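You operate a simulated robot arm through the tools that you are given. There is no shell and no other tool. Be economical: measure what you need, move in short steps, check, and stop when the job is done.

You run a simulated two-armed robot. Do the job below in one go: nothing can be reset, and whatever is moved stays where it is left.

JOB
Take the lid off the white pot on the wooden table and lay it down there.

Only the result counts: the job must be done as asked and must still hold three seconds after the hand-in. Knocking over, shifting, dropping, spilling or breaking anything else fails it. A push-on lid holds only when it is set on centred and level and pressed home; a screw cap is set on level and turned clockwise until tight.

ROBOT AND FRAMES
Two 7-joint arms with two-finger parallel grippers on one trunk, on a base that drives. Base frame: it is fixed to the floor where the robot stands at the start and does not move with it; the origin is under the middle of the robot, x ahead of it, y to its left, z up; the surface under the hand at the start is at about z = 0.74. Units: m, degrees, N and s.
The left shoulder is at the start at [0.07, 0.188, 1.14], the right one opposite. With the tool pointing down near the work surface each hand reaches from about 0.28 to 0.78 m from the robot's upright axis, wherever it stands, measured 20 degrees to its own side. Payload 3.91 kg a hand.
Tool frame (each hand has its own): the origin (TCP) lies between the finger pads and is the grasp point; the fingertips stand 0.03 m ahead of it; z points along the fingers, y is the line along which they close. Largest opening 0.11 m; finger width 0.02, thickness 0.01; the body of the gripper, 0.048 by 0.112 m, starts 0.055 m behind the TCP.
Orientation is that of the tool frame in the base frame, as [roll, pitch, yaw] about the fixed x, y, z axes, in that order (R = Rz(yaw) Ry(pitch) Rx(roll)). With the fingers straight down and closing along the base's y, the tool's x points along the base's -x, its y along +y and its z along -z.

CONTROLS
- The arms move only by the tool play_rows. It takes "left_series", "right_series" or both (then of equal length, played together; a hand with none holds still); each is text: rows parted by semicolons, each of 7 numbers parted by spaces: the closure in counts, from 0 (fully open) to 255 (shut), then the shift along the tool's x, y, z in units of 400 mm (1.0 is 400 mm), then the turn, a rotation vector about the tool's x, y, z in units of 180 degrees (1.0 is 180 degrees). In form: hand x y z wx wy wz; .... A call has 1 to 20 rows; each row is the pose to reach, as a shift and turn from the pose commanded when the call began, along the tool's axes at that moment. A call with a number of a shift or a turn outside -1 to 1 is refused whole. Each row takes 0.2 s and may step no farther than 0.05 m and 8.6 degrees from the row before; otherwise, or with a gripper value out of range, the whole call is refused. A pose out of reach is approached as far as the arm can. The call stops where the force on the tool passes 40 N (or 10 N more than at its start, if that is more) or the arm is blocked; 0.2 s more then pass. Each finger travels about 0.072 m/s and halts on what it meets, pressing with about 40 N; the grip force reading is that of the motor and also rises with nothing between the fingers. The clock runs only during rows and for 0.2 s after the last one: add rows that repeat a pose to give the fingers time. It gives the time, the measured TCP pose, the force on the tool (base axes), the opening and the grip force at its end, in the units of the frame above (readings bear some noise), with the torque about the TCP (base axes, N m) and any sound that the robot's microphone picked up, and new pictures: "pictures" is both (left out), scene, wrist or none (wrist: the cameras of the hands that moved).
- Cameras (640 x 400 px; columns grow to the right, rows downward): "scene" is now at [0.136, -0.0115, 1.3632]; the picture's right is [-0.04, -1.00, 0.00], its down [-0.65, 0.03, -0.76] and it looks along [0.75, -0.03, -0.66] (base axes); focal length 291 px, centre (320, 200). "left" rides on the left gripper at [0.072, -0.017, -0.103] in its tool frame; the picture's right is [0.23, 0.97, 0.00], its down [-0.76, 0.18, -0.62] and it looks along [-0.61, 0.14, 0.78] (tool axes); focal length 222 px, centre (320, 200). "right" rides on the right gripper at [0.072, 0.017, -0.103] in its tool frame; the picture's right is [-0.23, 0.97, 0.00], its down [-0.76, -0.18, -0.62] and it looks along [-0.61, -0.14, 0.78] (tool axes); focal length 222 px, centre (320, 200). There is no depth. A picture from a camera that has moved, and an enlarged one, comes with that camera's place and axes in the base frame and with its lens. The place of the scene camera against the robot may be out by one fixed shift of up to 0.012 m in any direction.
- move_column(by): slides the trunk up (or, below 0, down) by that many m; the arms and the scene camera ride with it, the base frame stays. It gives what a move gives, with no picture.
- roll_base(legs): drives the robot by 1 to 6 legs, each [ahead, turn to the left] in m and degrees, along the robot's own axes; the way and the turn of a leg run together, so that a leg with both is an arc; at most 1.5 m and 180 degrees a leg. The arms and the cameras ride along, it lands a little off, and it stops where it bumps. It gives what a move gives, and a new picture of the scene camera.
- head_to(pan, tilt): turns the head with the scene camera to pan (to the left, within 86 degrees either way) and tilt (down, from -29 to 69), counted from straight ahead of the robot. It gives what a move gives, and a new picture of the scene camera.
- inspect(camera, box): a new picture of the part [left, top, right, bottom] of that camera's present view, enlarged. It takes no simulated time.
- hand_in(): hands the job in; it is judged then, once.

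Go step by step. Nothing tells you exact positions but the pictures and the camera data: compare them with the known pose of the tool, close in by small moves and look again before you grip or let go. The budget is 120 turns and 260 pictures, counting those below and the enlarged ones. Unless the task says otherwise, let go and move clear before handing in, and close with one line.

The tools are called as a command line: name --argument value ..., lists and objects as JSON in quotes. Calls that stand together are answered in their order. play_rows: Moves the arms, as the interface text tells. Its arguments: {"type":"object","properties":{"left_series":{"type":"string"},"right_series":{"type":"string"},"pictures":{"type":"string","enum":["both","scene","wrist","none"]}},"required":[]} The other tools are called the same way: move_column (by) slides the trunk up or down; roll_base (legs) drives the base; head_to (pan, tilt) turns the head that bears the scene camera; inspect (camera, box) takes an enlarged picture of a part of a camera's view; hand_in () hands the job in.

At the start:

```text
clock: 0.0
left_tool_pos: [0.5699, 0.2758, 1.1006]
left_orientation: [-179.9, 0.0, -179.9]
left_contact_force: [0.4, 0.1, -0.1]
left_torque: [0.02, 0.02, 0.02]
left_width: 0.11
left_gripper_force: 0.1
right_tool_pos: [0.6024, -0.225, 1.1011]
right_orientation: [180.0, 0.0, 179.9]
right_contact_force: [-0.5, -0.3, 1.5]
right_torque: [-0.03, 0.0, 0.01]
right_width: 0.11
right_gripper_force: 0.1
trunk travel left (down, up): [-0.65, 0.29]
robot x, y, heading: [0.004, 0.0015, 0.1]
head pan, tilt: [-2.6, 40.9]
```

scene: 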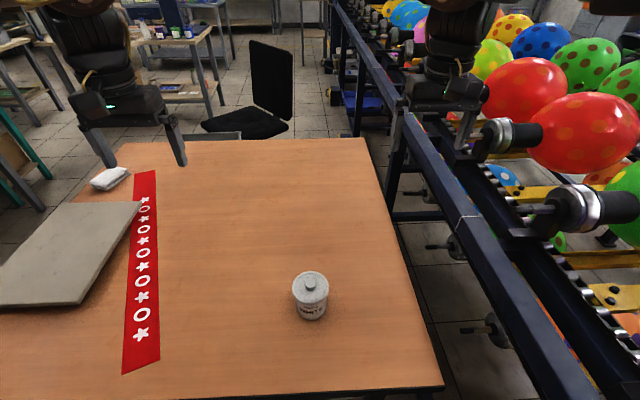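
right: 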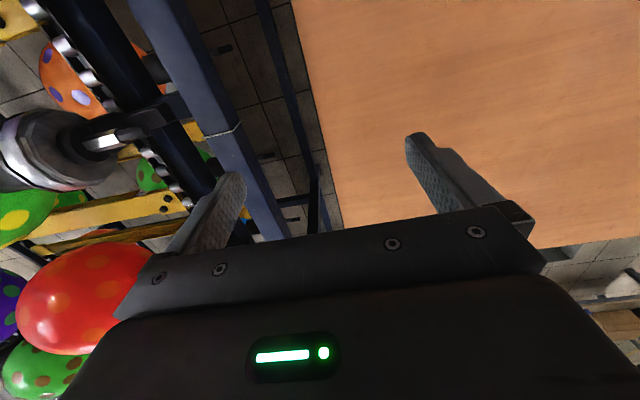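
left: 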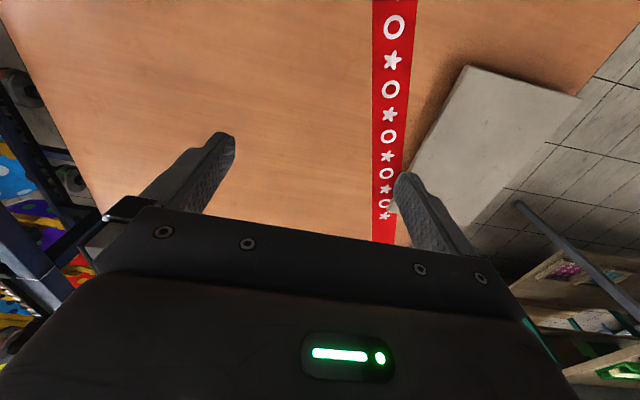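

The white pot stands near (0.46, 0.0), close to the middle in front of the robot. I'll enlarge it first to see what kind of lid it has.

inspect --camera "scene" --box '[260, 250, 360, 340]'

```text
4.44 times, centred on (310, 295) of scene
camera zoom: at [0.136, -0.0115, 1.3632], right [-0.04, -1.0, 0.0], down [-0.65, 0.03, -0.76], along [0.75, -0.03, -0.66], focal length 1292 px, centre (364, -222)
```

zoom: 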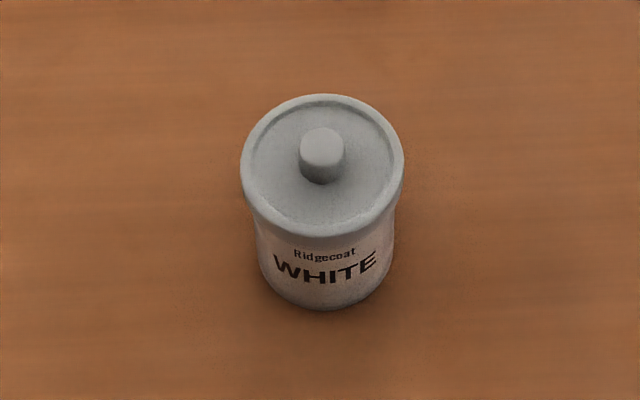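

The lid has a central knob, about 2 cm across, and sits at about (0.482, 0.01, 0.81). I'll bring the right hand above it and look again.

play_rows --right_series "0 0.03 0.06 0.0375 0 0 0; 0 0.06 0.12 0.075 0 0 0; 0 0.09 0.18 0.1125 0 0 0; 0 0.12 0.24 0.15 0 0 0; 0 0.15 0.3 0.1875 0 0 0; 0 0.18 0.36 0.225 0 0 0; 0 0.21 0.42 0.2625 0 0 0; 0 0.24 0.48 0.3 0 0 0; 0 0.27 0.535 0.3375 0 0 0; 0 0.3 0.5875 0.375 0 0 0; 0 0.3 0.5875 0.375 0 0 0"

```text
clock: 2.4
left_tool_pos: [0.5683, 0.276, 1.1004]
left_orientation: [-179.9, 0.0, 180.0]
left_contact_force: [0.6, 0.5, -0.7]
left_torque: [0.0, -0.03, 0.0]
left_width: 0.1102
left_gripper_force: 0.1
right_tool_pos: [0.5232, -0.018, 0.976]
right_orientation: [180.0, -0.1, -179.8]
right_contact_force: [0.4, 0.3, 0.4]
right_torque: [0.02, 0.01, 0.03]
right_width: 0.1099
right_gripper_force: 0.1
right hand out of reach, approached as far as the arm can: row 8, 9, 10, 11
trunk travel left (down, up): [-0.65, 0.29]
robot x, y, heading: [0.0003, 0.0021, 0.0]
head pan, tilt: [-2.6, 40.9]
camera scene: at [0.136, -0.0112, 1.3632], right [-0.04, -1.0, 0.0], down [-0.65, 0.03, -0.76], along [0.75, -0.03, -0.66], focal length 291 px, centre (320, 200)
camera right: at [0.4513, 0.0007, 1.0805], right [0.23, 0.97, 0.0], down [0.76, -0.18, 0.62], along [0.61, -0.14, -0.78], focal length 222 px, centre (320, 200)
```

scene: 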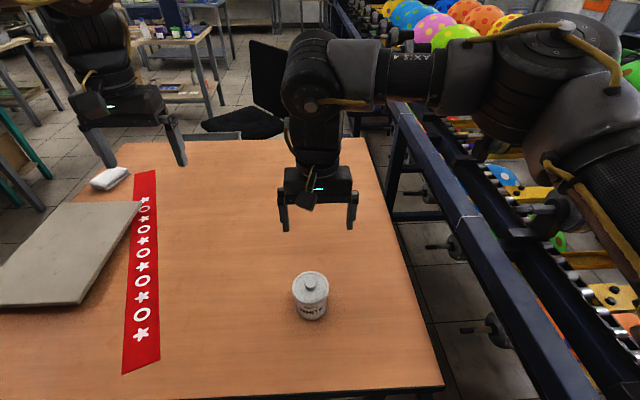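
right: 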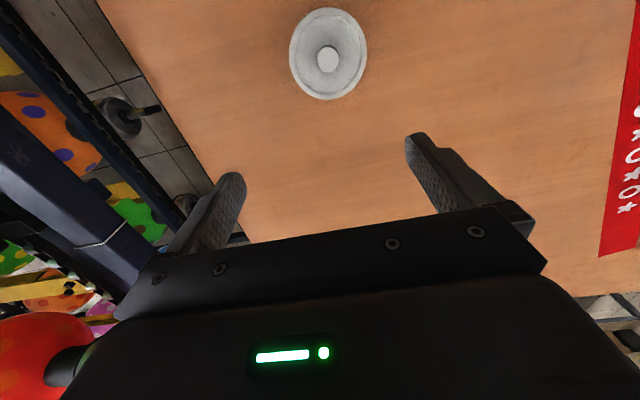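

The wrist view puts the knob at about (0.482, 0.003), but the right arm is cramped reaching there. I'll back the base up a little to give it room.

roll_base --legs '[[-0.12, 0]]'

```text
clock: 3.6
left_tool_pos: [0.4489, 0.2765, 1.1018]
left_orientation: [-180.0, 0.0, -180.0]
left_contact_force: [-0.6, -0.2, -1.0]
left_torque: [-0.02, -0.02, -0.02]
left_width: 0.11
left_gripper_force: 0.0
right_tool_pos: [0.4019, -0.0163, 0.9777]
right_orientation: [-180.0, -0.1, -179.9]
right_contact_force: [-0.5, -0.1, -0.6]
right_torque: [0.02, -0.01, 0.0]
right_width: 0.1098
right_gripper_force: 0.1
trunk travel left (down, up): [-0.65, 0.29]
robot x, y, heading: [-0.121, -0.0016, 0.2]
head pan, tilt: [-2.6, 40.9]
camera scene: at [0.0148, -0.0114, 1.3632], right [-0.04, -1.0, 0.0], down [-0.65, 0.03, -0.76], along [0.76, -0.03, -0.66], focal length 291 px, centre (320, 200)
```

scene: 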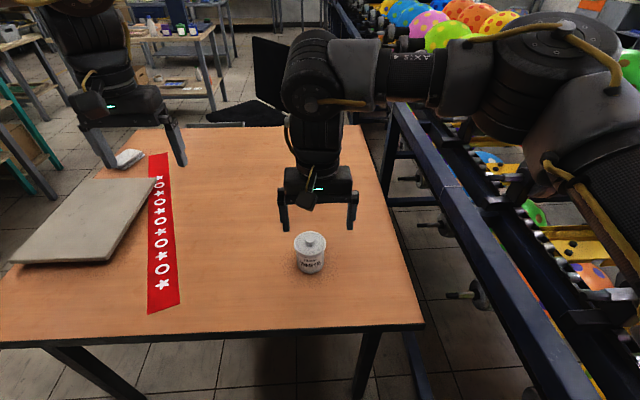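

I have room now. I'll first make a small forward move, to see whether shifts count from the measured pose or from the commanded one.

play_rows --right_series "0 -0.06 0.01 0 0 0 0; 0 -0.12 0.025 0 0 0 0; 0 -0.12 0.025 0 0 0 0" --pictures "wrist"

```text
clock: 4.4
left_tool_pos: [0.4481, 0.2757, 1.1009]
left_orientation: [179.9, 0.1, -179.9]
left_contact_force: [-0.4, -1.1, 0.0]
left_torque: [0.02, -0.01, -0.02]
left_width: 0.1102
left_gripper_force: 0.1
right_tool_pos: [0.4498, -0.0068, 0.9758]
right_orientation: [180.0, -0.1, -179.8]
right_contact_force: [0.3, -0.2, 0.2]
right_torque: [-0.02, 0.0, 0.02]
right_width: 0.1101
right_gripper_force: 0.0
trunk travel left (down, up): [-0.65, 0.29]
robot x, y, heading: [-0.1193, -0.0005, 0.1]
head pan, tilt: [-2.6, 40.9]
camera right: at [0.3787, 0.0101, 1.0794], right [0.22, 0.97, 0.0], down [0.76, -0.17, 0.62], along [0.61, -0.14, -0.78], focal length 222 px, centre (320, 200)
```

right: 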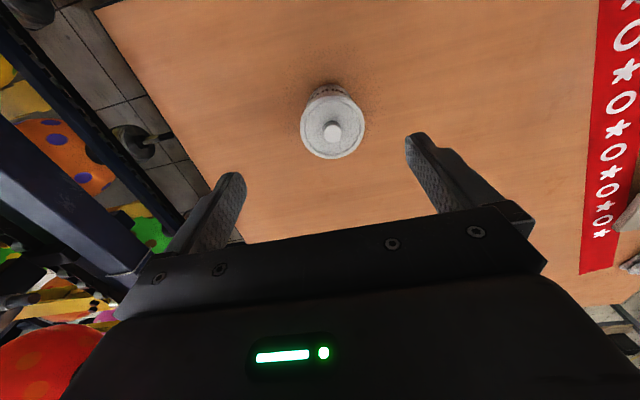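

Shifts count from the measured pose. The knob is at about (0.481, 0.001), so I'll move above it and come down to TCP z of about 0.875.

play_rows --right_series "0 -0.04 0.01 0.08 0 0 0; 0 -0.078 0.021 0.16 0 0 0; 0 -0.078 0.021 0.22 0 0 0; 0 -0.078 0.021 0.2525 0 0 0; 0 -0.078 0.021 0.2525 0 0 0"

inspect --camera "scene" --box '[260, 180, 370, 280]'

```text
clock: 5.6
left_tool_pos: [0.4473, 0.2771, 1.1012]
left_orientation: [-180.0, 0.0, -179.9]
left_contact_force: [-0.6, -0.5, 0.0]
left_torque: [-0.02, 0.01, 0.0]
left_width: 0.1101
left_gripper_force: 0.1
right_tool_pos: [0.48, 0.0038, 0.8757]
right_orientation: [-180.0, -0.1, -179.8]
right_contact_force: [0.2, -0.1, -0.8]
right_torque: [0.04, -0.02, -0.01]
right_width: 0.1098
right_gripper_force: 0.0
trunk travel left (down, up): [-0.65, 0.29]
robot x, y, heading: [-0.1191, -0.0018, 0.1]
head pan, tilt: [-2.6, 40.9]
camera scene: at [0.0154, -0.0112, 1.3632], right [-0.04, -1.0, 0.0], down [-0.65, 0.03, -0.76], along [0.75, -0.03, -0.66], focal length 291 px, centre (320, 200)
camera right: at [0.4093, 0.0217, 0.9786], right [0.22, 0.97, 0.0], down [0.76, -0.17, 0.62], along [0.61, -0.14, -0.78], focal length 222 px, centre (320, 200)
```

scene: 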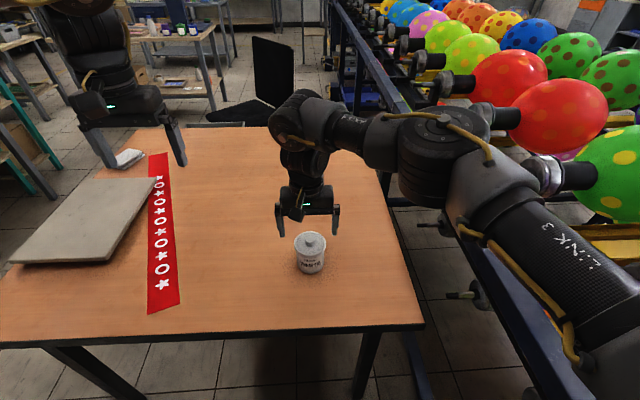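
right: 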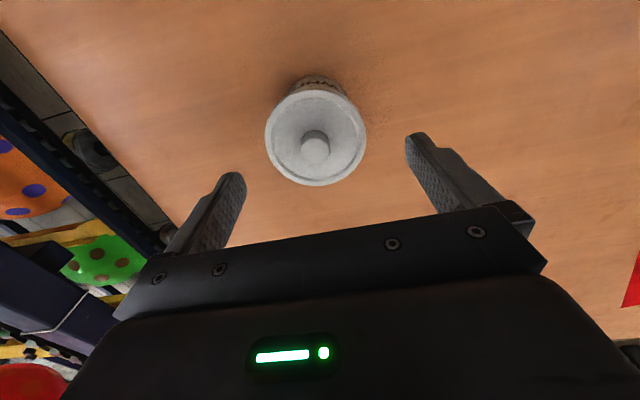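

```text
4.00 times, centred on (315, 230) of scene
camera zoom: at [0.0154, -0.0112, 1.3632], right [-0.04, -1.0, 0.0], down [-0.65, 0.03, -0.76], along [0.75, -0.03, -0.66], focal length 1162 px, centre (340, 80)
```

zoom: 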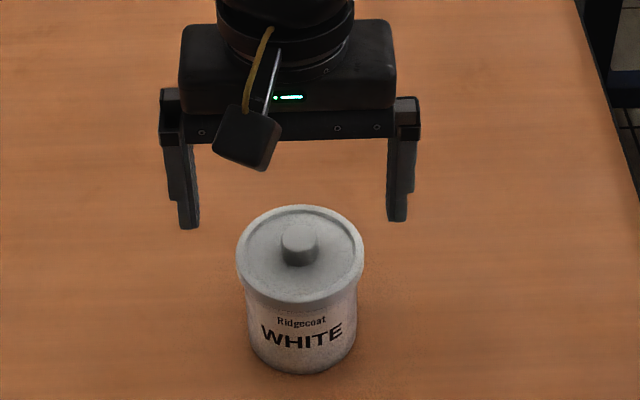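

The hand is centred over the knob. I'll partly close the fingers and come down to TCP z of about 0.846, so the tips straddle the knob.

play_rows --right_series "150 0 -0.003 0 0 0 0; 150 0 -0.003 0 0 0 0; 150 0 -0.003 0 0 0 0; 150 0 -0.003 0.025 0 0 0; 150 0 -0.003 0.05 0 0 0; 150 0 -0.003 0.065 0 0 0; 150 0 -0.003 0.074 0 0 0; 150 0 -0.003 0.074 0 0 0" --pictures "wrist"

inspect --camera "scene" --box '[280, 200, 345, 280]'

```text
clock: 7.4
left_tool_pos: [0.4478, 0.2768, 1.1021]
left_orientation: [-180.0, 0.1, -179.9]
left_contact_force: [0.7, -0.1, -0.5]
left_torque: [0.03, -0.03, -0.03]
left_width: 0.11
left_gripper_force: 0.1
right_tool_pos: [0.482, 0.001, 0.8481]
right_orientation: [-179.9, 0.1, -179.8]
right_contact_force: [3.2, -3.2, 20.4]
right_torque: [-0.14, -0.01, -0.01]
right_width: 0.0456
right_gripper_force: 0.1
trunk travel left (down, up): [-0.65, 0.29]
robot x, y, heading: [-0.1174, 0.0001, 0.0]
head pan, tilt: [-2.6, 40.9]
camera right: at [0.4089, 0.0191, 0.9514], right [0.22, 0.97, 0.0], down [0.76, -0.18, 0.63], along [0.61, -0.14, -0.78], focal length 222 px, centre (320, 200)
```

right: 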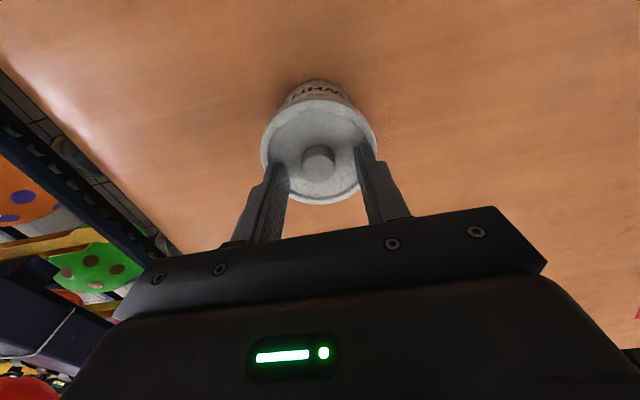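

```text
5.00 times, centred on (312, 240) of scene
camera zoom: at [0.0133, -0.0117, 1.3637], right [-0.04, -1.0, 0.0], down [-0.65, 0.03, -0.76], along [0.76, -0.03, -0.65], focal length 1453 px, centre (358, 0)
```

zoom: 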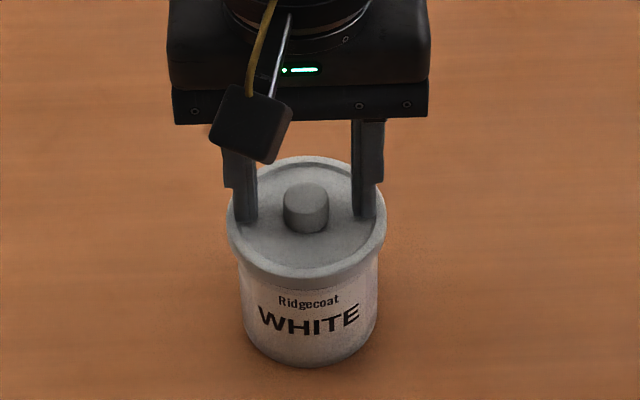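

The tips rest on the lid's top with about 20 N, and the knob is a few mm nearer the robot than the finger line. I'll raise a few mm, shift 4 mm back and close on the knob.

play_rows --right_series "150 0.002 0.001 -0.01 0 0 0; 150 0.01 0.003 -0.01 0 0 0; 255 0.01 0.003 -0.01 0 0 0; 255 0.01 0.003 -0.01 0 0 0; 255 0.01 0.003 -0.01 0 0 0; 255 0.01 0.003 -0.01 0 0 0" --pictures "wrist"

inspect --camera "scene" --box '[280, 200, 345, 280]'

```text
clock: 8.8
left_tool_pos: [0.4492, 0.2763, 1.1005]
left_orientation: [180.0, 0.1, -179.9]
left_contact_force: [-0.5, -0.1, -0.1]
left_torque: [0.01, -0.03, 0.01]
left_width: 0.1102
left_gripper_force: 0.0
right_tool_pos: [0.4789, 0.0024, 0.8503]
right_orientation: [-180.0, -0.1, -179.8]
right_contact_force: [-0.5, -1.2, -0.8]
right_torque: [-0.05, 0.02, -0.01]
right_width: 0.0158
right_gripper_force: 40.2
trunk travel left (down, up): [-0.65, 0.29]
robot x, y, heading: [-0.1212, -0.0005, 0.2]
head pan, tilt: [-2.6, 40.9]
heard: snap
camera right: at [0.4066, 0.0201, 0.9534], right [0.22, 0.97, 0.0], down [0.76, -0.17, 0.62], along [0.61, -0.14, -0.78], focal length 222 px, centre (320, 200)
```

right: 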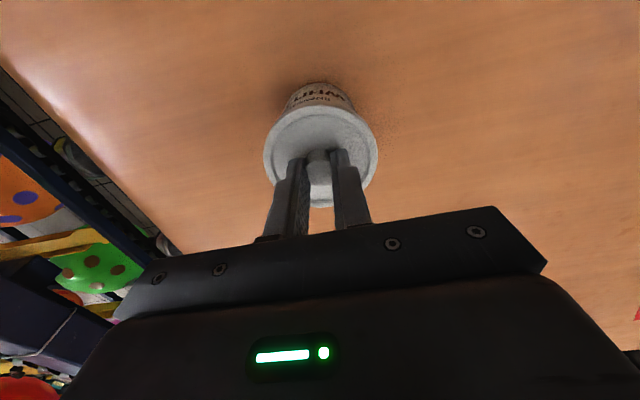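

```text
5.00 times, centred on (312, 240) of scene
camera zoom: at [0.0158, -0.0113, 1.3631], right [-0.04, -1.0, 0.0], down [-0.66, 0.03, -0.76], along [0.75, -0.03, -0.66], focal length 1453 px, centre (358, 0)
```

zoom: 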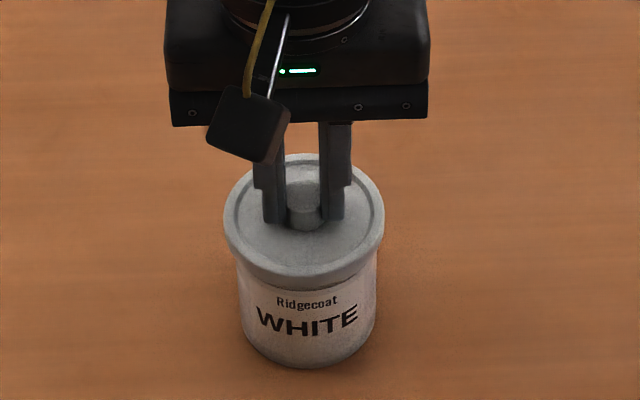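

The fingers closed at 16 mm and I heard a snap, so I'll look closer before lifting.

inspect --camera "scene" --box '[298, 225, 328, 255]'

inspect --camera "right" --box '[250, 80, 390, 240]'

```text
13.33 times, centred on (313, 240) of scene
camera zoom: at [0.0158, -0.0113, 1.3631], right [-0.04, -1.0, 0.0], down [-0.66, 0.03, -0.76], along [0.75, -0.03, -0.66], focal length 3875 px, centre (413, -333)
```

zoom: 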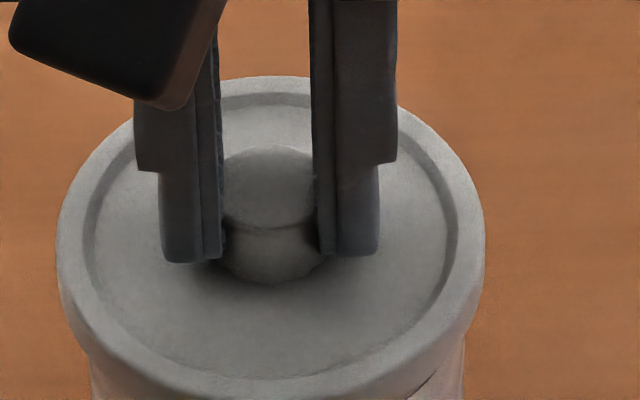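

```text
2.50 times, centred on (320, 160) of right
camera zoom: at [0.4066, 0.0201, 0.9534], right [0.22, 0.97, 0.0], down [0.76, -0.17, 0.62], along [0.61, -0.14, -0.78], focal length 555 px, centre (320, 300)
```

zoom: 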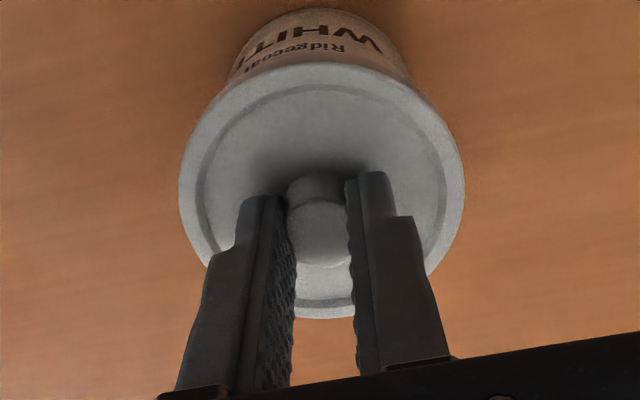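

The knob is intact and held near its centre. I'll lift by only 5 mm and read the force, to learn whether the lid comes free or takes the pot with it.

play_rows --right_series "255 0 0 -0.004 0 0 0; 255 0 0 -0.008 0 0 0; 255 0 0 -0.0125 0 0 0; 255 0 0 -0.0125 0 0 0" --pictures "wrist"

inspect --camera "scene" --box '[280, 200, 345, 280]'

```text
clock: 9.8
left_tool_pos: [0.4501, 0.277, 1.1003]
left_orientation: [179.9, 0.0, -179.8]
left_contact_force: [0.3, 0.5, -0.2]
left_torque: [0.01, -0.01, 0.0]
left_width: 0.1099
left_gripper_force: 0.1
right_tool_pos: [0.4781, 0.0025, 0.856]
right_orientation: [-180.0, -0.2, -179.8]
right_contact_force: [0.8, -0.6, -0.4]
right_torque: [0.01, -0.02, -0.01]
right_width: 0.016
right_gripper_force: 39.8
trunk travel left (down, up): [-0.65, 0.29]
robot x, y, heading: [-0.1193, -0.0012, 0.2]
head pan, tilt: [-2.6, 40.9]
camera right: at [0.4067, 0.0197, 0.9588], right [0.22, 0.97, 0.0], down [0.76, -0.18, 0.62], along [0.61, -0.14, -0.78], focal length 222 px, centre (320, 200)
```

right: 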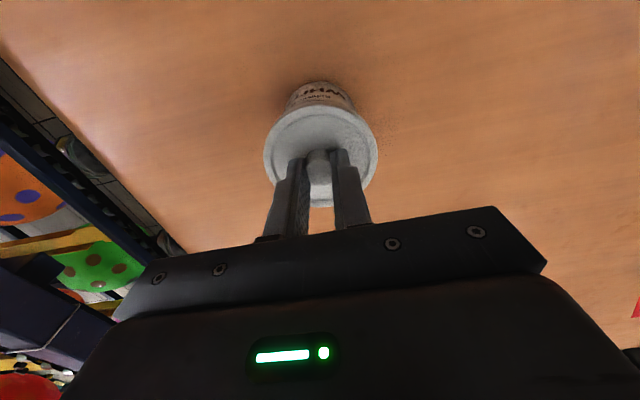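

```text
5.00 times, centred on (312, 240) of scene
camera zoom: at [0.0158, -0.0113, 1.3632], right [-0.04, -1.0, 0.0], down [-0.66, 0.03, -0.76], along [0.75, -0.03, -0.66], focal length 1453 px, centre (358, 0)
```

zoom: 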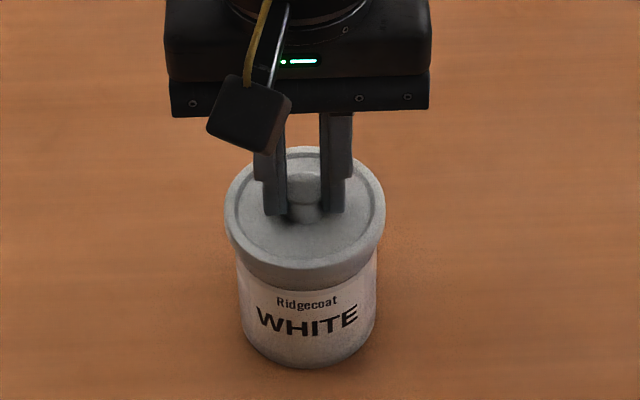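

The lid rises while the pot stays where it was, so it has come free. I'll lift it another 8 cm.

play_rows --right_series "255 0 0 -0.015 0 0 0; 255 0 0 -0.03 0 0 0; 255 0 0 -0.05 0 0 0; 255 0 0 -0.08 0 0 0; 255 0 0 -0.12 0 0 0; 255 0 0 -0.16 0 0 0; 255 0 0 -0.2 0 0 0; 255 0 0 -0.2 0 0 0"

inspect --camera "scene" --box '[270, 160, 365, 280]'

```text
clock: 11.6
left_tool_pos: [0.4489, 0.2778, 1.1007]
left_orientation: [-180.0, 0.0, -180.0]
left_contact_force: [0.6, 0.5, 0.4]
left_torque: [-0.01, 0.0, -0.02]
left_width: 0.1102
left_gripper_force: 0.2
right_tool_pos: [0.4787, 0.002, 0.9343]
right_orientation: [180.0, -0.1, -179.8]
right_contact_force: [0.7, 0.6, 0.0]
right_torque: [-0.01, 0.01, -0.03]
right_width: 0.0159
right_gripper_force: 39.9
trunk travel left (down, up): [-0.65, 0.29]
robot x, y, heading: [-0.1224, 0.0013, 0.4]
head pan, tilt: [-2.6, 40.9]
camera scene: at [0.0161, -0.0114, 1.3631], right [-0.04, -1.0, 0.0], down [-0.66, 0.03, -0.76], along [0.75, -0.03, -0.66], focal length 291 px, centre (320, 200)
camera right: at [0.4063, 0.0203, 1.0385], right [0.22, 0.97, 0.0], down [0.76, -0.17, 0.62], along [0.61, -0.14, -0.78], focal length 222 px, centre (320, 200)
```

scene: 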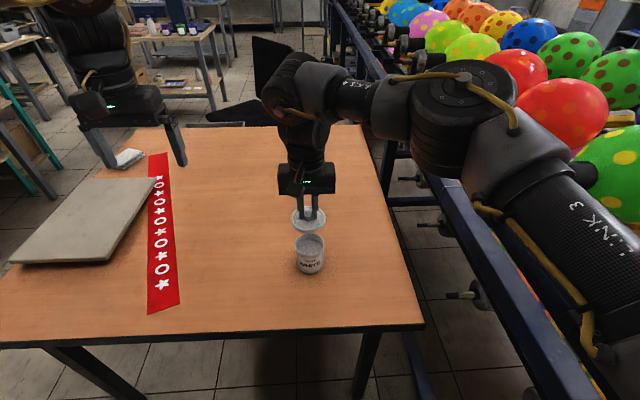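
right: 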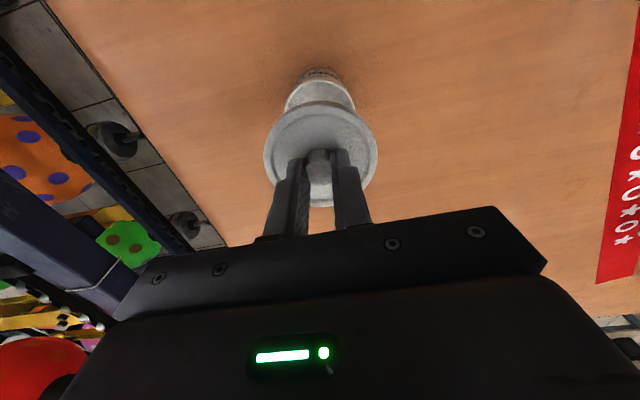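

```text
3.33 times, centred on (318, 220) of scene
camera zoom: at [0.0161, -0.0114, 1.3631], right [-0.04, -1.0, 0.0], down [-0.66, 0.03, -0.76], along [0.75, -0.03, -0.66], focal length 969 px, centre (328, 133)
```

zoom: 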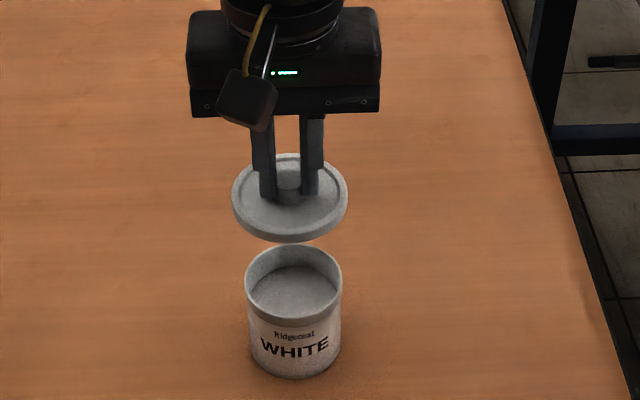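

The lid is off and the pot hasn't moved. I'll carry the lid to free table at about (0.61, -0.03), staying high, then come down to TCP z of about 0.83.

play_rows --right_series "255 -0.04 -0.01 0 0 0 0; 255 -0.09 -0.024 0 0 0 0; 255 -0.15 -0.04 0 0 0 0; 255 -0.21 -0.056 0 0 0 0; 255 -0.27 -0.072 0 0 0 0; 255 -0.31 -0.083 0 0 0 0; 255 -0.325 -0.0875 0 0 0 0; 255 -0.325 -0.0875 0.06 0 0 0; 255 -0.325 -0.0875 0.12 0 0 0; 255 -0.325 -0.0875 0.18 0 0 0; 255 -0.325 -0.0875 0.23 0 0 0; 255 -0.325 -0.0875 0.26 0 0 0; 255 -0.325 -0.0875 0.26 0 0 0"

inspect --camera "scene" --box '[270, 150, 390, 280]'

```text
clock: 14.4
left_tool_pos: [0.4468, 0.2759, 1.1013]
left_orientation: [-179.9, 0.0, -179.9]
left_contact_force: [1.3, -0.1, -0.3]
left_torque: [-0.02, 0.03, -0.01]
left_width: 0.1099
left_gripper_force: 0.1
right_tool_pos: [0.5502, -0.018, 0.8502]
right_orientation: [179.5, 0.8, -179.8]
right_contact_force: [0.2, 0.1, 19.4]
right_torque: [0.24, 0.67, 0.05]
right_width: 0.0177
right_gripper_force: 39.7
right hand out of reach, approached as far as the arm can: row 4, 5, 6, 7, 8, 9, 10, 11, 12, 13
trunk travel left (down, up): [-0.65, 0.29]
robot x, y, heading: [-0.1206, 0.0018, 0.1]
head pan, tilt: [-2.6, 40.9]
stopped in row 13 (right hand): the force on the tool passed its limit at 43 N (the readings are from after the stop); the commanded pose is now the measured one
camera scene: at [0.0145, -0.0116, 1.3635], right [-0.04, -1.0, 0.0], down [-0.65, 0.03, -0.76], along [0.76, -0.03, -0.65], focal length 291 px, centre (320, 200)
camera right: at [0.4769, -0.0012, 0.9527], right [0.23, 0.97, 0.01], down [0.75, -0.18, 0.63], along [0.62, -0.13, -0.78], focal length 222 px, centre (320, 200)
```

scene: 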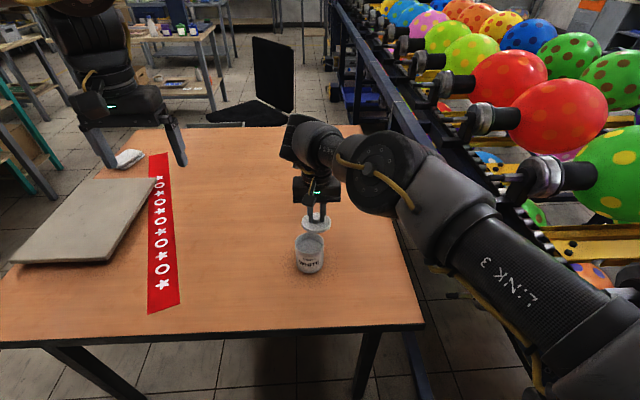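
right: 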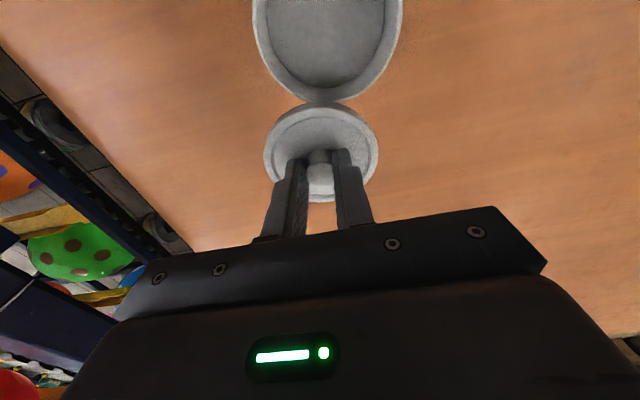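

```text
3.08 times, centred on (330, 215) of scene
camera zoom: at [0.0145, -0.0116, 1.3635], right [-0.04, -1.0, 0.0], down [-0.65, 0.03, -0.76], along [0.76, -0.03, -0.65], focal length 894 px, centre (289, 154)
```

zoom: 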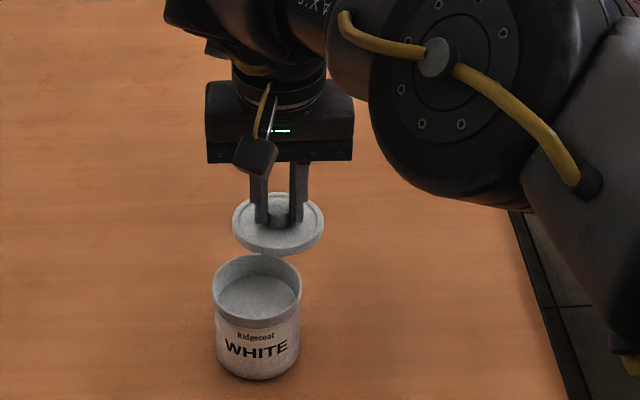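

The arm couldn't reach that far, so the lid came down against the pot's rim. The pot looks unmoved. I'll raise straight up first.

play_rows --right_series "255 0 0 -0.02 0 0 0; 255 0 0 -0.05 0 0 0; 255 0 0 -0.1 0 0 0; 255 0 0 -0.15 0 0 0; 255 0 0 -0.2 0 0 0; 255 0 0 -0.2 0 0 0"

inspect --camera "scene" --box '[270, 150, 390, 280]'

```text
clock: 15.8
left_tool_pos: [0.4495, 0.2769, 1.1005]
left_orientation: [-179.9, 0.0, -179.9]
left_contact_force: [0.6, 0.9, -0.2]
left_torque: [0.0, -0.03, 0.01]
left_width: 0.1099
left_gripper_force: 0.0
right_tool_pos: [0.5504, -0.0191, 0.9262]
right_orientation: [179.4, 0.6, -179.7]
right_contact_force: [0.9, 0.5, 0.2]
right_torque: [-0.01, -0.04, 0.01]
right_width: 0.0157
right_gripper_force: 40.0
trunk travel left (down, up): [-0.65, 0.29]
robot x, y, heading: [-0.1179, -0.0007, 0.1]
head pan, tilt: [-2.6, 40.9]
camera scene: at [0.0163, -0.0112, 1.3631], right [-0.04, -1.0, 0.0], down [-0.66, 0.03, -0.75], along [0.75, -0.03, -0.66], focal length 291 px, centre (320, 200)
camera right: at [0.4763, -0.0011, 1.0295], right [0.22, 0.97, 0.01], down [0.76, -0.18, 0.63], along [0.61, -0.13, -0.78], focal length 222 px, centre (320, 200)
```

scene: 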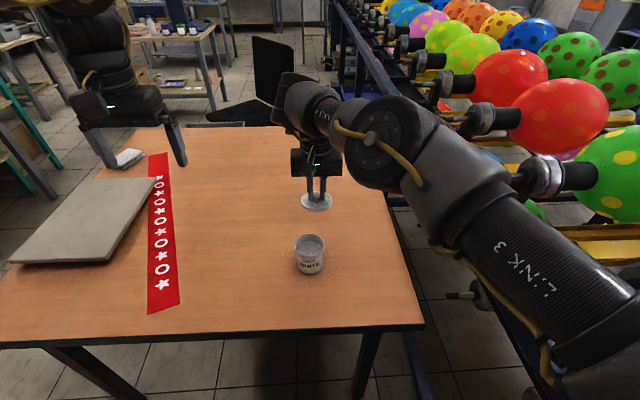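
right: 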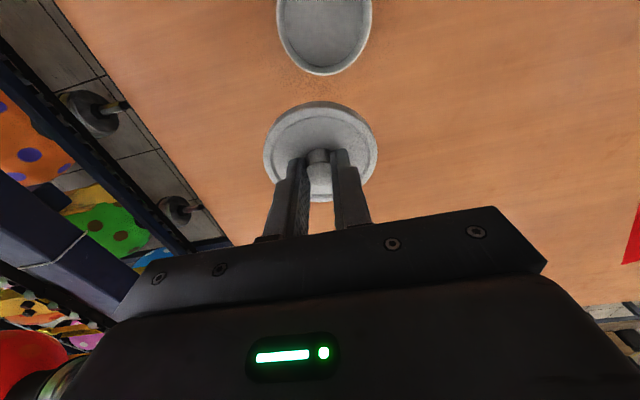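

```text
3.08 times, centred on (330, 215) of scene
camera zoom: at [0.0163, -0.0112, 1.3631], right [-0.04, -1.0, 0.0], down [-0.66, 0.03, -0.75], along [0.75, -0.03, -0.66], focal length 894 px, centre (289, 154)
```

zoom: 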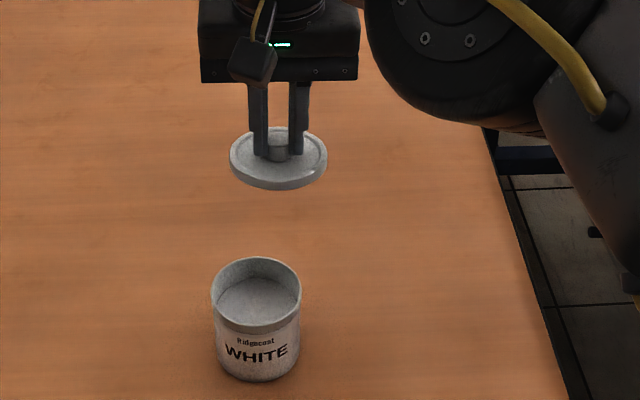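

The pot stands undisturbed and the lid is held high. I'll drive the base forward 0.10 m so the lid is over free table beyond the pot.

roll_base --legs '[[0.1, 0]]'

```text
clock: 16.9
left_tool_pos: [0.5375, 0.2784, 1.1065]
left_orientation: [-180.0, 0.5, -180.0]
left_contact_force: [-0.4, 0.4, 0.2]
left_torque: [0.01, -0.02, 0.0]
left_width: 0.11
left_gripper_force: 0.1
right_tool_pos: [0.6402, -0.0181, 0.9342]
right_orientation: [179.5, 1.0, -180.0]
right_contact_force: [-0.1, 0.3, 0.9]
right_torque: [0.01, -0.07, 0.02]
right_width: 0.0158
right_gripper_force: 40.6
trunk travel left (down, up): [-0.65, 0.29]
robot x, y, heading: [-0.024, 0.0021, 0.3]
head pan, tilt: [-2.6, 40.9]
camera scene: at [0.1039, -0.0113, 1.3643], right [-0.04, -1.0, 0.0], down [-0.65, 0.03, -0.76], along [0.76, -0.03, -0.65], focal length 291 px, centre (320, 200)
```

scene: 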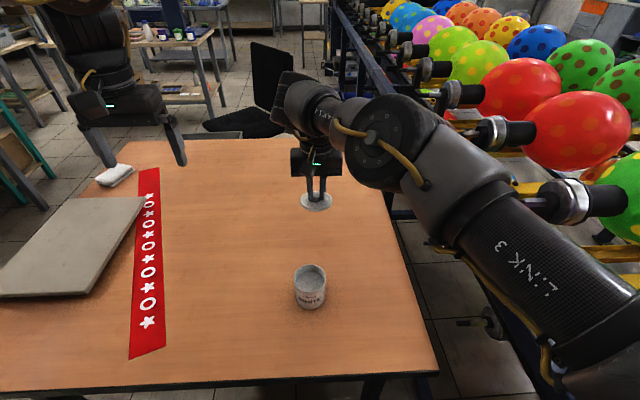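

The lid is now at x of about 0.64, well past the pot. I'll go down to TCP z of about 0.82 while easing back 1 cm.

play_rows --right_series "255 0.005 0 0.04 0 0 0; 255 0.01 0 0.09 0 0 0; 255 0.02 0 0.14 0 0 0; 255 0.025 0 0.19 0 0 0; 255 0.025 0 0.24 0 0 0; 255 0.025 0 0.275 0 0 0; 255 0.025 0 0.275 0 0 0"

inspect --camera "scene" --box '[260, 150, 380, 320]'

```text
clock: 18.5
left_tool_pos: [0.5451, 0.2758, 1.1022]
left_orientation: [180.0, 0.2, 179.9]
left_contact_force: [-0.1, -0.2, 0.8]
left_torque: [-0.03, 0.04, 0.01]
left_width: 0.1102
left_gripper_force: 0.1
right_tool_pos: [0.6373, -0.0174, 0.8163]
right_orientation: [179.5, 0.6, 180.0]
right_contact_force: [-0.3, 0.0, 0.2]
right_torque: [-0.01, 0.0, -0.01]
right_width: 0.0155
right_gripper_force: 40.2
trunk travel left (down, up): [-0.65, 0.29]
robot x, y, heading: [-0.0212, 0.0011, -0.0]
head pan, tilt: [-2.6, 40.9]
camera scene: at [0.1127, -0.0113, 1.3632], right [-0.04, -1.0, 0.0], down [-0.65, 0.03, -0.76], along [0.75, -0.03, -0.66], focal length 291 px, centre (320, 200)
camera right: at [0.5643, 0.0001, 0.9198], right [0.23, 0.97, 0.01], down [0.76, -0.18, 0.63], along [0.62, -0.13, -0.78], focal length 222 px, centre (320, 200)
```

scene: 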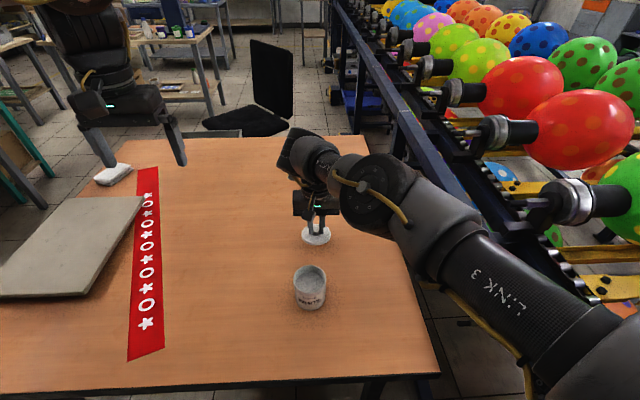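
right: 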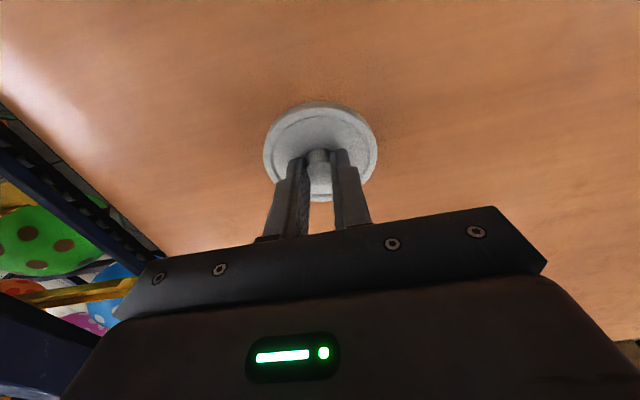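

```text
2.35 times, centred on (320, 235) of scene
camera zoom: at [0.1127, -0.0113, 1.3632], right [-0.04, -1.0, 0.0], down [-0.65, 0.03, -0.76], along [0.75, -0.03, -0.66], focal length 684 px, centre (320, 118)
```

zoom: 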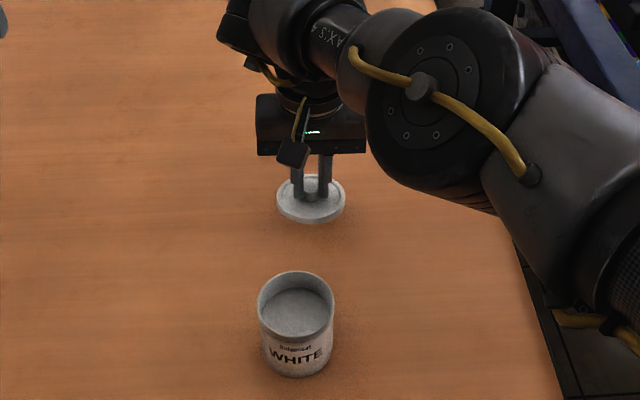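

The lid hangs over clear table, about 2 cm up. I'll lower it in 2 mm steps.

play_rows --right_series "255 0 0 0.005 0 0 0; 255 0 0 0.01 0 0 0; 255 0 0 0.015 0 0 0; 255 0 0 0.02 0 0 0; 255 0 0 0.025 0 0 0; 255 0 0 0.03 0 0 0; 255 0 0 0.035 0 0 0; 255 0 0 0.04 0 0 0; 255 0 0 0.04 0 0 0" --pictures "wrist"

inspect --camera "scene" --box '[290, 200, 345, 255]'

```text
clock: 20.5
left_tool_pos: [0.5459, 0.2769, 1.1016]
left_orientation: [179.9, 0.2, 179.9]
left_contact_force: [0.5, -0.2, -0.4]
left_torque: [-0.01, 0.0, -0.01]
left_width: 0.1103
left_gripper_force: 0.1
right_tool_pos: [0.6378, -0.0166, 0.8012]
right_orientation: [179.5, 0.7, -179.9]
right_contact_force: [0.3, 0.0, 0.3]
right_torque: [0.02, -0.01, 0.0]
right_width: 0.0157
right_gripper_force: 39.8
trunk travel left (down, up): [-0.65, 0.29]
robot x, y, heading: [-0.022, -0.0007, -0.0]
head pan, tilt: [-2.6, 40.9]
camera right: at [0.5645, 0.0, 0.9038], right [0.23, 0.97, 0.01], down [0.76, -0.18, 0.63], along [0.62, -0.13, -0.78], focal length 222 px, centre (320, 200)
```

right: 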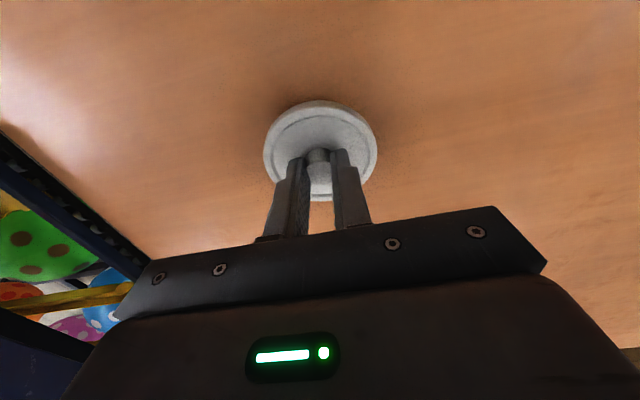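

```text
7.27 times, centred on (318, 228) of scene
camera zoom: at [0.1131, -0.0113, 1.3632], right [-0.04, -1.0, 0.0], down [-0.65, 0.03, -0.76], along [0.75, -0.03, -0.66], focal length 2114 px, centre (338, 0)
```

zoom: 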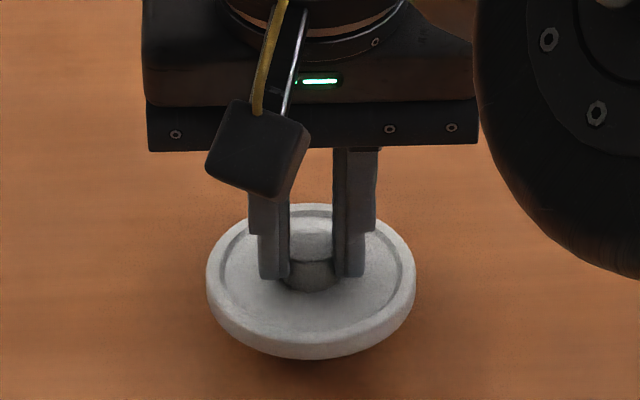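

There's no contact yet at TCP z 0.801. I'll go on lowering in 1.6 mm steps.

play_rows --right_series "255 0 0 0.004 0 0 0; 255 0 0 0.008 0 0 0; 255 0 0 0.012 0 0 0; 255 0 0 0.016 0 0 0; 255 0 0 0.02 0 0 0; 255 0 0 0.024 0 0 0; 255 0 0 0.024 0 0 0" --pictures "none"

inspect --camera "scene" --box '[290, 200, 345, 255]'

```text
clock: 22.1
left_tool_pos: [0.5457, 0.2759, 1.1021]
left_orientation: [-180.0, 0.0, -180.0]
left_contact_force: [0.4, 0.3, 0.4]
left_torque: [0.0, 0.02, 0.04]
left_width: 0.1101
left_gripper_force: 0.0
right_tool_pos: [0.6357, -0.015, 0.7931]
right_orientation: [179.5, 0.6, -179.9]
right_contact_force: [0.6, -0.4, -0.5]
right_torque: [0.0, 0.01, 0.03]
right_width: 0.0157
right_gripper_force: 40.3
trunk travel left (down, up): [-0.65, 0.29]
robot x, y, heading: [-0.0271, 0.0016, 0.0]
head pan, tilt: [-2.6, 40.9]
```

```text
7.27 times, centred on (318, 228) of scene
camera zoom: at [0.1131, -0.0112, 1.3632], right [-0.04, -1.0, 0.0], down [-0.65, 0.03, -0.76], along [0.75, -0.03, -0.66], focal length 2114 px, centre (338, 0)
```

zoom: 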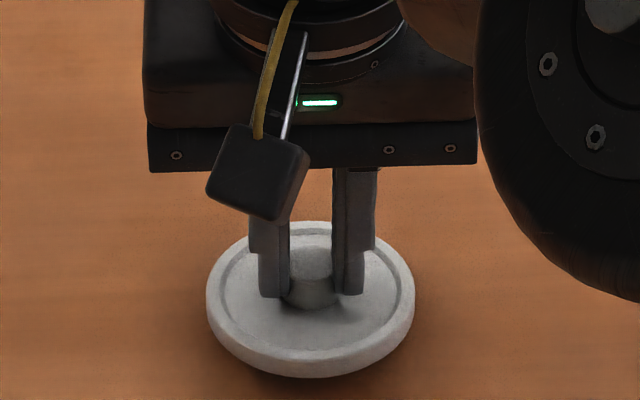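

Still no contact at 0.793, so I'll keep going down gently.

play_rows --right_series "255 0 0 0.004 0 0 0; 255 0 0 0.008 0 0 0; 255 0 0 0.012 0 0 0; 255 0 0 0.014 0 0 0; 255 0 0 0.014 0 0 0" --pictures "none"

inspect --camera "scene" --box '[290, 200, 345, 255]'

```text
clock: 23.3
left_tool_pos: [0.5453, 0.2775, 1.1015]
left_orientation: [-180.0, 0.2, -180.0]
left_contact_force: [0.0, 0.1, 0.7]
left_torque: [0.01, 0.0, -0.01]
left_width: 0.11
left_gripper_force: 0.1
right_tool_pos: [0.6369, -0.0163, 0.787]
right_orientation: [179.4, 0.6, -179.9]
right_contact_force: [1.0, 0.3, 0.8]
right_torque: [0.0, 0.01, 0.02]
right_width: 0.0191
right_gripper_force: 40.1
trunk travel left (down, up): [-0.65, 0.29]
robot x, y, heading: [-0.0226, -0.001, -0.0]
head pan, tilt: [-2.6, 40.9]
```

```text
7.27 times, centred on (318, 228) of scene
camera zoom: at [0.1131, -0.0112, 1.3632], right [-0.04, -1.0, 0.0], down [-0.65, 0.03, -0.76], along [0.75, -0.03, -0.66], focal length 2114 px, centre (338, 0)
```

zoom: 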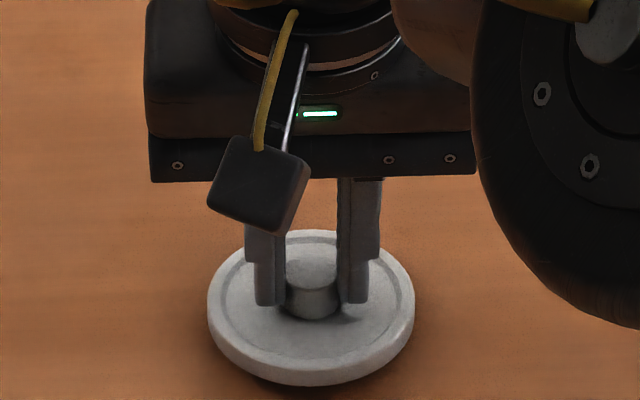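

The grip width changed to 19 mm, so the lid seems to have touched and shifted on the knob. I'll lower a bit more to confirm.

play_rows --right_series "255 0 0 0.003 0 0 0; 255 0 0 0.006 0 0 0; 255 0 0 0.006 0 0 0" --pictures "wrist"

inspect --camera "scene" --box '[290, 200, 345, 255]'

```text
clock: 24.1
left_tool_pos: [0.5438, 0.2773, 1.1005]
left_orientation: [-180.0, 0.1, 179.9]
left_contact_force: [0.0, 0.7, 0.3]
left_torque: [-0.03, 0.02, 0.01]
left_width: 0.1099
left_gripper_force: 0.1
right_tool_pos: [0.6379, -0.0152, 0.787]
right_orientation: [179.4, 0.7, -179.9]
right_contact_force: [0.5, 0.0, 8.5]
right_torque: [0.04, -0.36, 0.03]
right_width: 0.0192
right_gripper_force: 40.1
trunk travel left (down, up): [-0.65, 0.29]
robot x, y, heading: [-0.0228, 0.0003, 0.2]
head pan, tilt: [-2.6, 40.9]
camera right: at [0.564, 0.0001, 0.8887], right [0.22, 0.97, 0.01], down [0.75, -0.18, 0.63], along [0.62, -0.13, -0.78], focal length 222 px, centre (320, 200)
```

right: 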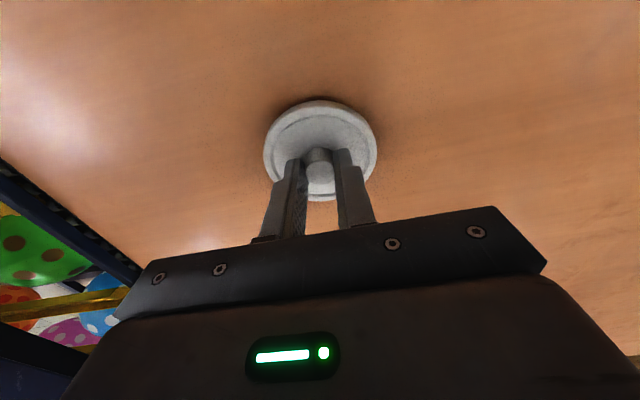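

```text
7.27 times, centred on (318, 228) of scene
camera zoom: at [0.1119, -0.0111, 1.3634], right [-0.04, -1.0, 0.0], down [-0.65, 0.03, -0.76], along [0.76, -0.03, -0.65], focal length 2114 px, centre (338, 0)
```

zoom: 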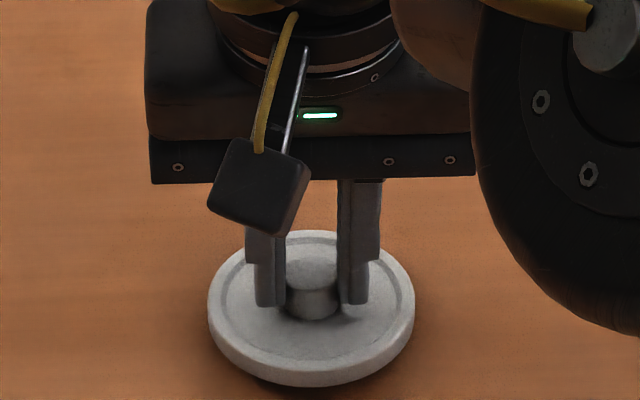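

The table pushes back with 8.5 N, so the lid is resting on it. I'll open the fingers part way, which keeps them inside the rim, then rise straight up.

play_rows --right_series "185 0 0 0 0 0 0; 160 0 0 0 0 0 0; 160 0 0 -0.002 0 0 0; 160 0 0 -0.02 0 0 0; 160 0 0 -0.06 0 0 0; 160 0 0 -0.12 0 0 0; 160 0 0 -0.2 0 0 0; 160 0 0 -0.3 0 0 0; 160 0 0 -0.4 0 0 0; 160 0 0 -0.4 0 0 0"

inspect --camera "scene" --box '[270, 190, 370, 320]'

```text
clock: 26.3
left_tool_pos: [0.5461, 0.2775, 1.1016]
left_orientation: [-180.0, 0.1, -180.0]
left_contact_force: [-0.3, 0.2, 0.3]
left_torque: [0.01, 0.02, 0.01]
left_width: 0.11
left_gripper_force: 0.1
right_tool_pos: [0.6361, -0.0184, 0.9418]
right_orientation: [179.4, 0.5, -179.9]
right_contact_force: [0.2, 1.0, 0.6]
right_torque: [0.0, 0.0, 0.02]
right_width: 0.0409
right_gripper_force: 0.0
trunk travel left (down, up): [-0.65, 0.29]
robot x, y, heading: [-0.0185, 0.0042, 0.2]
head pan, tilt: [-2.6, 40.9]
camera scene: at [0.1138, -0.0113, 1.3631], right [-0.04, -1.0, 0.0], down [-0.66, 0.03, -0.75], along [0.75, -0.03, -0.66], focal length 291 px, centre (320, 200)
camera right: at [0.563, -0.0007, 1.0453], right [0.22, 0.97, 0.01], down [0.76, -0.18, 0.63], along [0.61, -0.13, -0.78], focal length 222 px, centre (320, 200)
```

scene: 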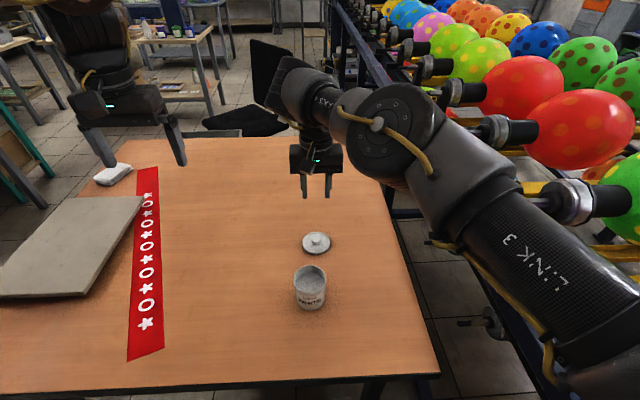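
right: 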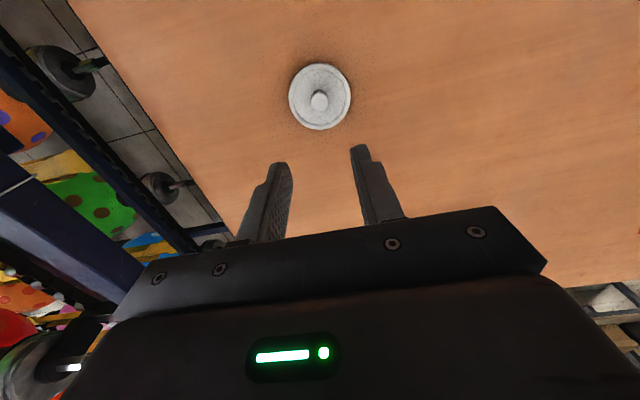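

```text
3.08 times, centred on (320, 255) of scene
camera zoom: at [0.1138, -0.0113, 1.3631], right [-0.04, -1.0, 0.0], down [-0.66, 0.03, -0.75], along [0.75, -0.03, -0.66], focal length 894 px, centre (320, 31)
```

zoom: 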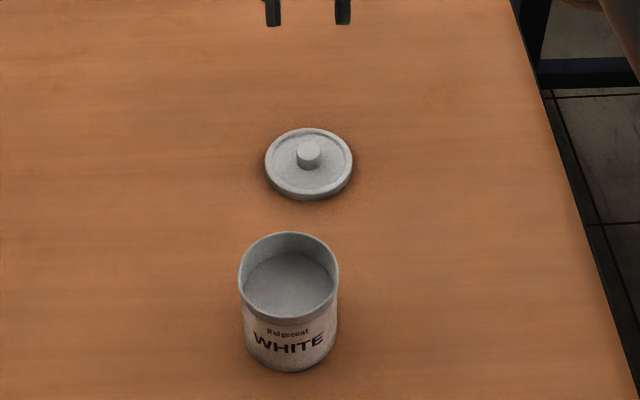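

The lid lies flat on the table behind the upright, open pot, and the hand is clear, so I'm handing in.

hand_in

```text
The job is handed in.
```

The lid is off the white pot and lying flat on the wooden table just behind it. On the way, the lid was pressed onto the open pot's rim once at about 43 N, but the pot showed no visible shift or spill.
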